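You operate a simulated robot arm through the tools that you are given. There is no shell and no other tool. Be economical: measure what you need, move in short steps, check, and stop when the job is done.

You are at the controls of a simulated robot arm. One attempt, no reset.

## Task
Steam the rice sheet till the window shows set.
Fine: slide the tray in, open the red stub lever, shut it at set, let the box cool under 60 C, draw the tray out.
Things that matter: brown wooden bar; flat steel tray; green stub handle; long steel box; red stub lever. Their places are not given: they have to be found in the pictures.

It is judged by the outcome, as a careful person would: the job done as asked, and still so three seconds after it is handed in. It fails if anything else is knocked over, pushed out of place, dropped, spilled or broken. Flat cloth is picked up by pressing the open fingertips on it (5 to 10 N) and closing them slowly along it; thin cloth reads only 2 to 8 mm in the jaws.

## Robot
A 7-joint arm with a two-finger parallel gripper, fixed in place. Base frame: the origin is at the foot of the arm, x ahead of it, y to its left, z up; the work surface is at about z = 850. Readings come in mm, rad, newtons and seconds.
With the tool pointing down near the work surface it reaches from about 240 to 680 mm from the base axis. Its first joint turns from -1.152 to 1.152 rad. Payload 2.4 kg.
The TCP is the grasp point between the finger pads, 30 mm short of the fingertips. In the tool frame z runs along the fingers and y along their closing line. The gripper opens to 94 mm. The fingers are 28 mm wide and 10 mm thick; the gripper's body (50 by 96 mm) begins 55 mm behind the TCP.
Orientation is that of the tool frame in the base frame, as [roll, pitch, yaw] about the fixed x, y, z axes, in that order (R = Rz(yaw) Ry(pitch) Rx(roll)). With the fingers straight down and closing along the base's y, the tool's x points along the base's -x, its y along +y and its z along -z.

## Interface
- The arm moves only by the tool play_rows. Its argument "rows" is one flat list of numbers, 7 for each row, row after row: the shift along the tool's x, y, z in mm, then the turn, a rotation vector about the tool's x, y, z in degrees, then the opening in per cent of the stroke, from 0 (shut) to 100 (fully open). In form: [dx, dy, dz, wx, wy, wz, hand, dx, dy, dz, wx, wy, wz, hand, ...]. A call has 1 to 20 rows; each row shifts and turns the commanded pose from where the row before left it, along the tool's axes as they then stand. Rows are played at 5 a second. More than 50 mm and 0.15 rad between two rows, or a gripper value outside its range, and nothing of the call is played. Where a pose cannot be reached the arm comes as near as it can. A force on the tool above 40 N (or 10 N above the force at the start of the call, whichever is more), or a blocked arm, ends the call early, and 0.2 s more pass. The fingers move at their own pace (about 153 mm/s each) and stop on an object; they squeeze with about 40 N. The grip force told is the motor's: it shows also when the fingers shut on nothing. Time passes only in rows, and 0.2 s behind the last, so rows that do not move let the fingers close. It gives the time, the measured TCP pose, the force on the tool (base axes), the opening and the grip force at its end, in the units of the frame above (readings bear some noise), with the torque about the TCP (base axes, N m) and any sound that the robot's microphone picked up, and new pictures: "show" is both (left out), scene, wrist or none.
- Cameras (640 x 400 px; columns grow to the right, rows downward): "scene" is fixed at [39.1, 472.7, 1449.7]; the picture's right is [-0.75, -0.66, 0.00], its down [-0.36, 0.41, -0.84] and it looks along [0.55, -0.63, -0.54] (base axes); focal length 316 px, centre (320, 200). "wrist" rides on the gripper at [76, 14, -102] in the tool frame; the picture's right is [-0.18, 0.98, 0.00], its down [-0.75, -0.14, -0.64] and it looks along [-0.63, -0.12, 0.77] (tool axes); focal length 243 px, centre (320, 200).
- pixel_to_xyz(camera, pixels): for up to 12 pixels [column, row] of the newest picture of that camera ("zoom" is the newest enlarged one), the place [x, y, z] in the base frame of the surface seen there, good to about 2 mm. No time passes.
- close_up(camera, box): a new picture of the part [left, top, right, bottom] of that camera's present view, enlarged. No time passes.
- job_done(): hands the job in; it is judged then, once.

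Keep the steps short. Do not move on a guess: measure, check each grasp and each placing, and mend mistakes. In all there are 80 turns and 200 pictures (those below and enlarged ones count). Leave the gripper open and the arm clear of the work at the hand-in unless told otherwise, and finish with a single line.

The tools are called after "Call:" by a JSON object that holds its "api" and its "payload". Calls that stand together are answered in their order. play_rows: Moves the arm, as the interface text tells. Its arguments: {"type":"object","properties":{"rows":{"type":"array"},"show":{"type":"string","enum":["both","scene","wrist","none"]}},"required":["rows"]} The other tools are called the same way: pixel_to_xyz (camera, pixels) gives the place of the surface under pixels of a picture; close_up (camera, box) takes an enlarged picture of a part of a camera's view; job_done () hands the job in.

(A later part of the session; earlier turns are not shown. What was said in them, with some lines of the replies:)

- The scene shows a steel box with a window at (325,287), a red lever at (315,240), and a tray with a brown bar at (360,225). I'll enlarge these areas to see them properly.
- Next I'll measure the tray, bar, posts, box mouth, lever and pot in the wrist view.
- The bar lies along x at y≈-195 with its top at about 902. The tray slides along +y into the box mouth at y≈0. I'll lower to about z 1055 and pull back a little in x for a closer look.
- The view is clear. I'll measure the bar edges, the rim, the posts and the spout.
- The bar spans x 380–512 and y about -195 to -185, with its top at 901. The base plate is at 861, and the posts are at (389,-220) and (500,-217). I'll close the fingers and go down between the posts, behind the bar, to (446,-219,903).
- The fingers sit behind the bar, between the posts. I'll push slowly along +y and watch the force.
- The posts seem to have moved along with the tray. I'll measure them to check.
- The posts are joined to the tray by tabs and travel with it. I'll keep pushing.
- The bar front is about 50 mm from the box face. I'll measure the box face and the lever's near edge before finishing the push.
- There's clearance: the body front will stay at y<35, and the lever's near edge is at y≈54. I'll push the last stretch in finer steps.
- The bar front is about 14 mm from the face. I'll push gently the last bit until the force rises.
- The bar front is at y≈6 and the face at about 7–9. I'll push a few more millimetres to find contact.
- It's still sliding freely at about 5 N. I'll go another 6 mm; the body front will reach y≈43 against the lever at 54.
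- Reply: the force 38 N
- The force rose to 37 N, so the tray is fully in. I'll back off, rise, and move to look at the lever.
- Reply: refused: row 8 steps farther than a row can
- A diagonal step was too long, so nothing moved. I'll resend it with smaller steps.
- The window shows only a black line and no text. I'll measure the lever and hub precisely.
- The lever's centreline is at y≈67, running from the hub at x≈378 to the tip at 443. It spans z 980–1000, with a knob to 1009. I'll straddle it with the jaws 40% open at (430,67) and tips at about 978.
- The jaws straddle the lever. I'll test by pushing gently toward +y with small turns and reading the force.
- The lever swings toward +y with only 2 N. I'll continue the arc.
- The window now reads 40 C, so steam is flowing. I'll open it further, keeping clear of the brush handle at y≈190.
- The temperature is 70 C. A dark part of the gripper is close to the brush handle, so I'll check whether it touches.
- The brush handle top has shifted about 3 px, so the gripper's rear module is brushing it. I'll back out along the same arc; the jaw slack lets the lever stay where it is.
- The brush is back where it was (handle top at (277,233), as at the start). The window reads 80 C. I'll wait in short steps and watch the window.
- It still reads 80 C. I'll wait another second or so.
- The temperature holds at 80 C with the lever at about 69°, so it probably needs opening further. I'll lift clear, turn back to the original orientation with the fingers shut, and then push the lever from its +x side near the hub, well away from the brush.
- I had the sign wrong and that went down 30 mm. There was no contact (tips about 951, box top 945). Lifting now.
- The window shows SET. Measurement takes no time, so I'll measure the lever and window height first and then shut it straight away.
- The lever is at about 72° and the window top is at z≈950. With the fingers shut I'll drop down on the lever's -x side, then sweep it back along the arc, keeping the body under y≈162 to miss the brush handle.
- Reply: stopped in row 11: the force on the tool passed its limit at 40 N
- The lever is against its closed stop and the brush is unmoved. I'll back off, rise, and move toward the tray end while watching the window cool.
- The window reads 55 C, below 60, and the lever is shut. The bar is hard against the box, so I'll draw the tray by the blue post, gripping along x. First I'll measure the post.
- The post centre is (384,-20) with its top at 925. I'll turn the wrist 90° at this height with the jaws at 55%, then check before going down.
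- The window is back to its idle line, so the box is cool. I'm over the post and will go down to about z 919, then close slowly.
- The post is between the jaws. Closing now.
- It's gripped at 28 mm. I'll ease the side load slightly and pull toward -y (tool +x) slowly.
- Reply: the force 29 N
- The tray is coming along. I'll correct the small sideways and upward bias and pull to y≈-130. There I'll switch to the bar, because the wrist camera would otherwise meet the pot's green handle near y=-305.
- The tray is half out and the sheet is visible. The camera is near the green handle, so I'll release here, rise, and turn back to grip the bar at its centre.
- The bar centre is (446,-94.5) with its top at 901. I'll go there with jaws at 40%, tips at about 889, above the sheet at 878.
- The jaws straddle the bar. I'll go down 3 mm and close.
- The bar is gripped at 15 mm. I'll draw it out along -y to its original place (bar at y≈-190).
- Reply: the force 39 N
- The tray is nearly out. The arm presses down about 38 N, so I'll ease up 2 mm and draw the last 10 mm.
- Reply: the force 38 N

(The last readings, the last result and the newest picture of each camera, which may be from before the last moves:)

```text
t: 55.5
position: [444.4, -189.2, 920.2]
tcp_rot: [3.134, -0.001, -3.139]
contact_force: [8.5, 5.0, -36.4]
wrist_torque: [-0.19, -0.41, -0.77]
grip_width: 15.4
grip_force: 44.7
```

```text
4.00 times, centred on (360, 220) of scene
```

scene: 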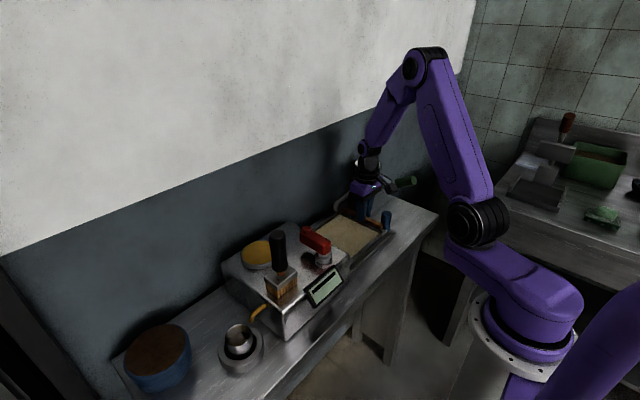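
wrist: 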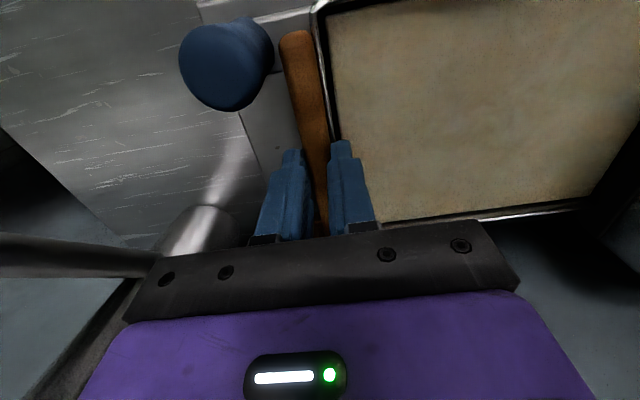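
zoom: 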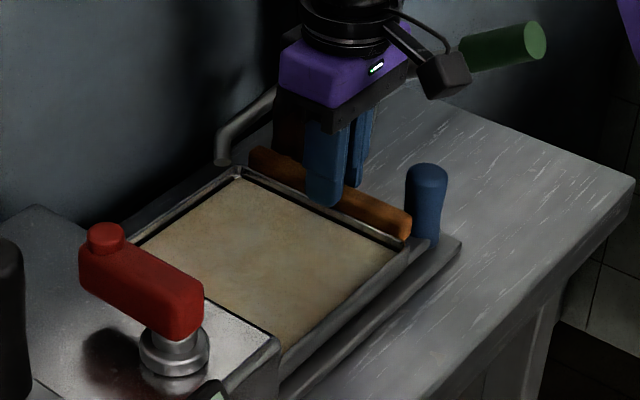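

The tray is back at its start place. I'll take off the residual lift, open, and rise clear.

Call:
{"api": "play_rows", "payload": {"rows": [0, 0, 1, 0, 0, 0, 0, 0, 0, 0, 0, 0, 0, 20, 0, 0, 0, 0, 0, 0, 35, 0, 0, 0, 0, 0, 0, 40, 0, 0, -20, 0, 0, 0, 40, 0, 0, -45, 0, 0, 0, 40, 0, 0, -45, 0, 0, 0, 60, 0, 0, -45, 0, 0, 0, 100, 20, 0, -40, 0, 0, 0, 100, 20, 0, -30, 0, 0, 0, 100, 0, 0, 0, 0, 0, 0, 100]}}

Call:
{"api": "close_up", "payload": {"camera": "scene", "box": [220, 150, 440, 310]}}

Call:
{"api": "close_up", "payload": {"camera": "scene", "box": [240, 220, 360, 310]}}

Call:
{"api": "pixel_to_xyz", "payload": {"camera": "scene", "pixels": [[277, 234], [303, 231], [404, 182], [387, 215], [368, 162]]}}

```text
t: 57.9
position: [406.9, -191.4, 1145.4]
tcp_rot: [3.134, -0.001, -3.14]
contact_force: [-0.4, 0.5, 0.3]
wrist_torque: [-0.02, -0.02, 0.01]
grip_width: 94.1
grip_force: 0.0
```

scene: 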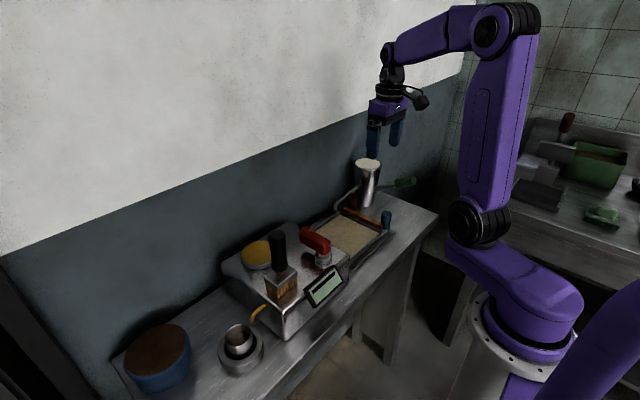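
wrist: 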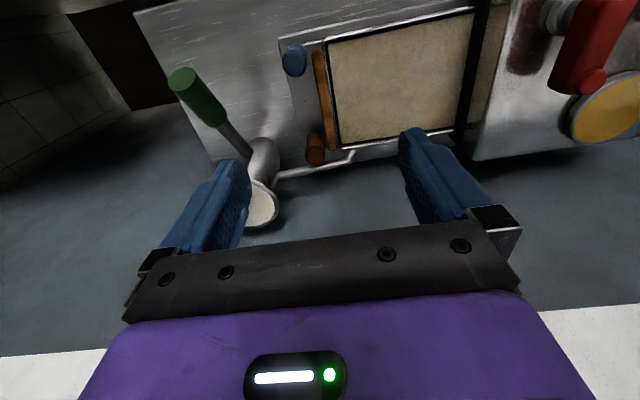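

```text
2.50 times, centred on (330, 230) of scene
```

zoom: 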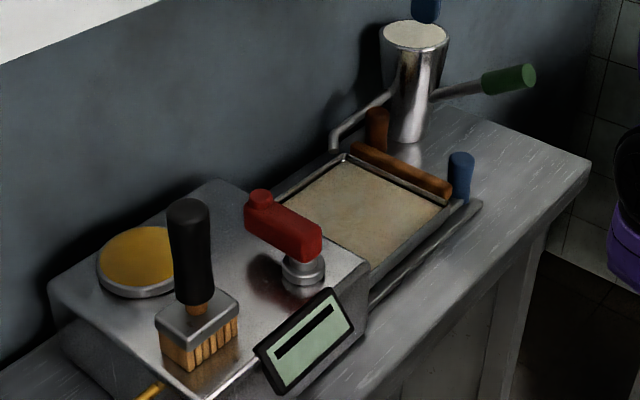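

```text
4.44 times, centred on (300, 265) of scene
```

zoom: 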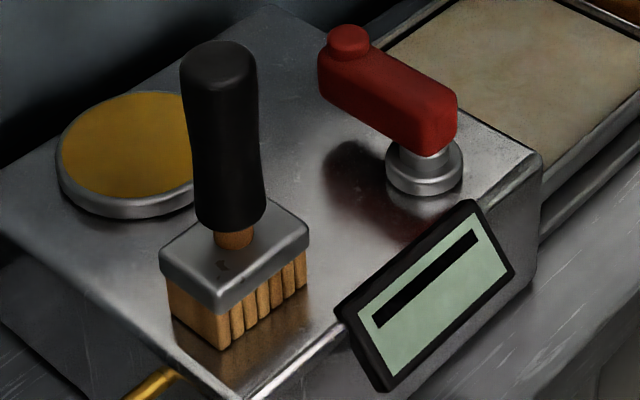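

```text
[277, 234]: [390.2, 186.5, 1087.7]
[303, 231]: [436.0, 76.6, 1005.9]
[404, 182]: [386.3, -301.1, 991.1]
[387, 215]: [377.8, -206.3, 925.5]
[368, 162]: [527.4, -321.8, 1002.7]
```

The tray is out with the sheet in it, and the lever is shut. The window is idle, and the brush and pot are unmoved. The gripper is open and clear, so I'm handing in.

Call:
{"api": "job_done", "payload": {}}

```text
The job is handed in.
```

The rice sheet was steamed until the window showed SET; I shut the lever about 2.5 s after first seeing it, let the box cool to 55 C, and drew the tray back out to its starting place; the gripper nudged the brush handle once while opening the lever, and it settled back where it was.
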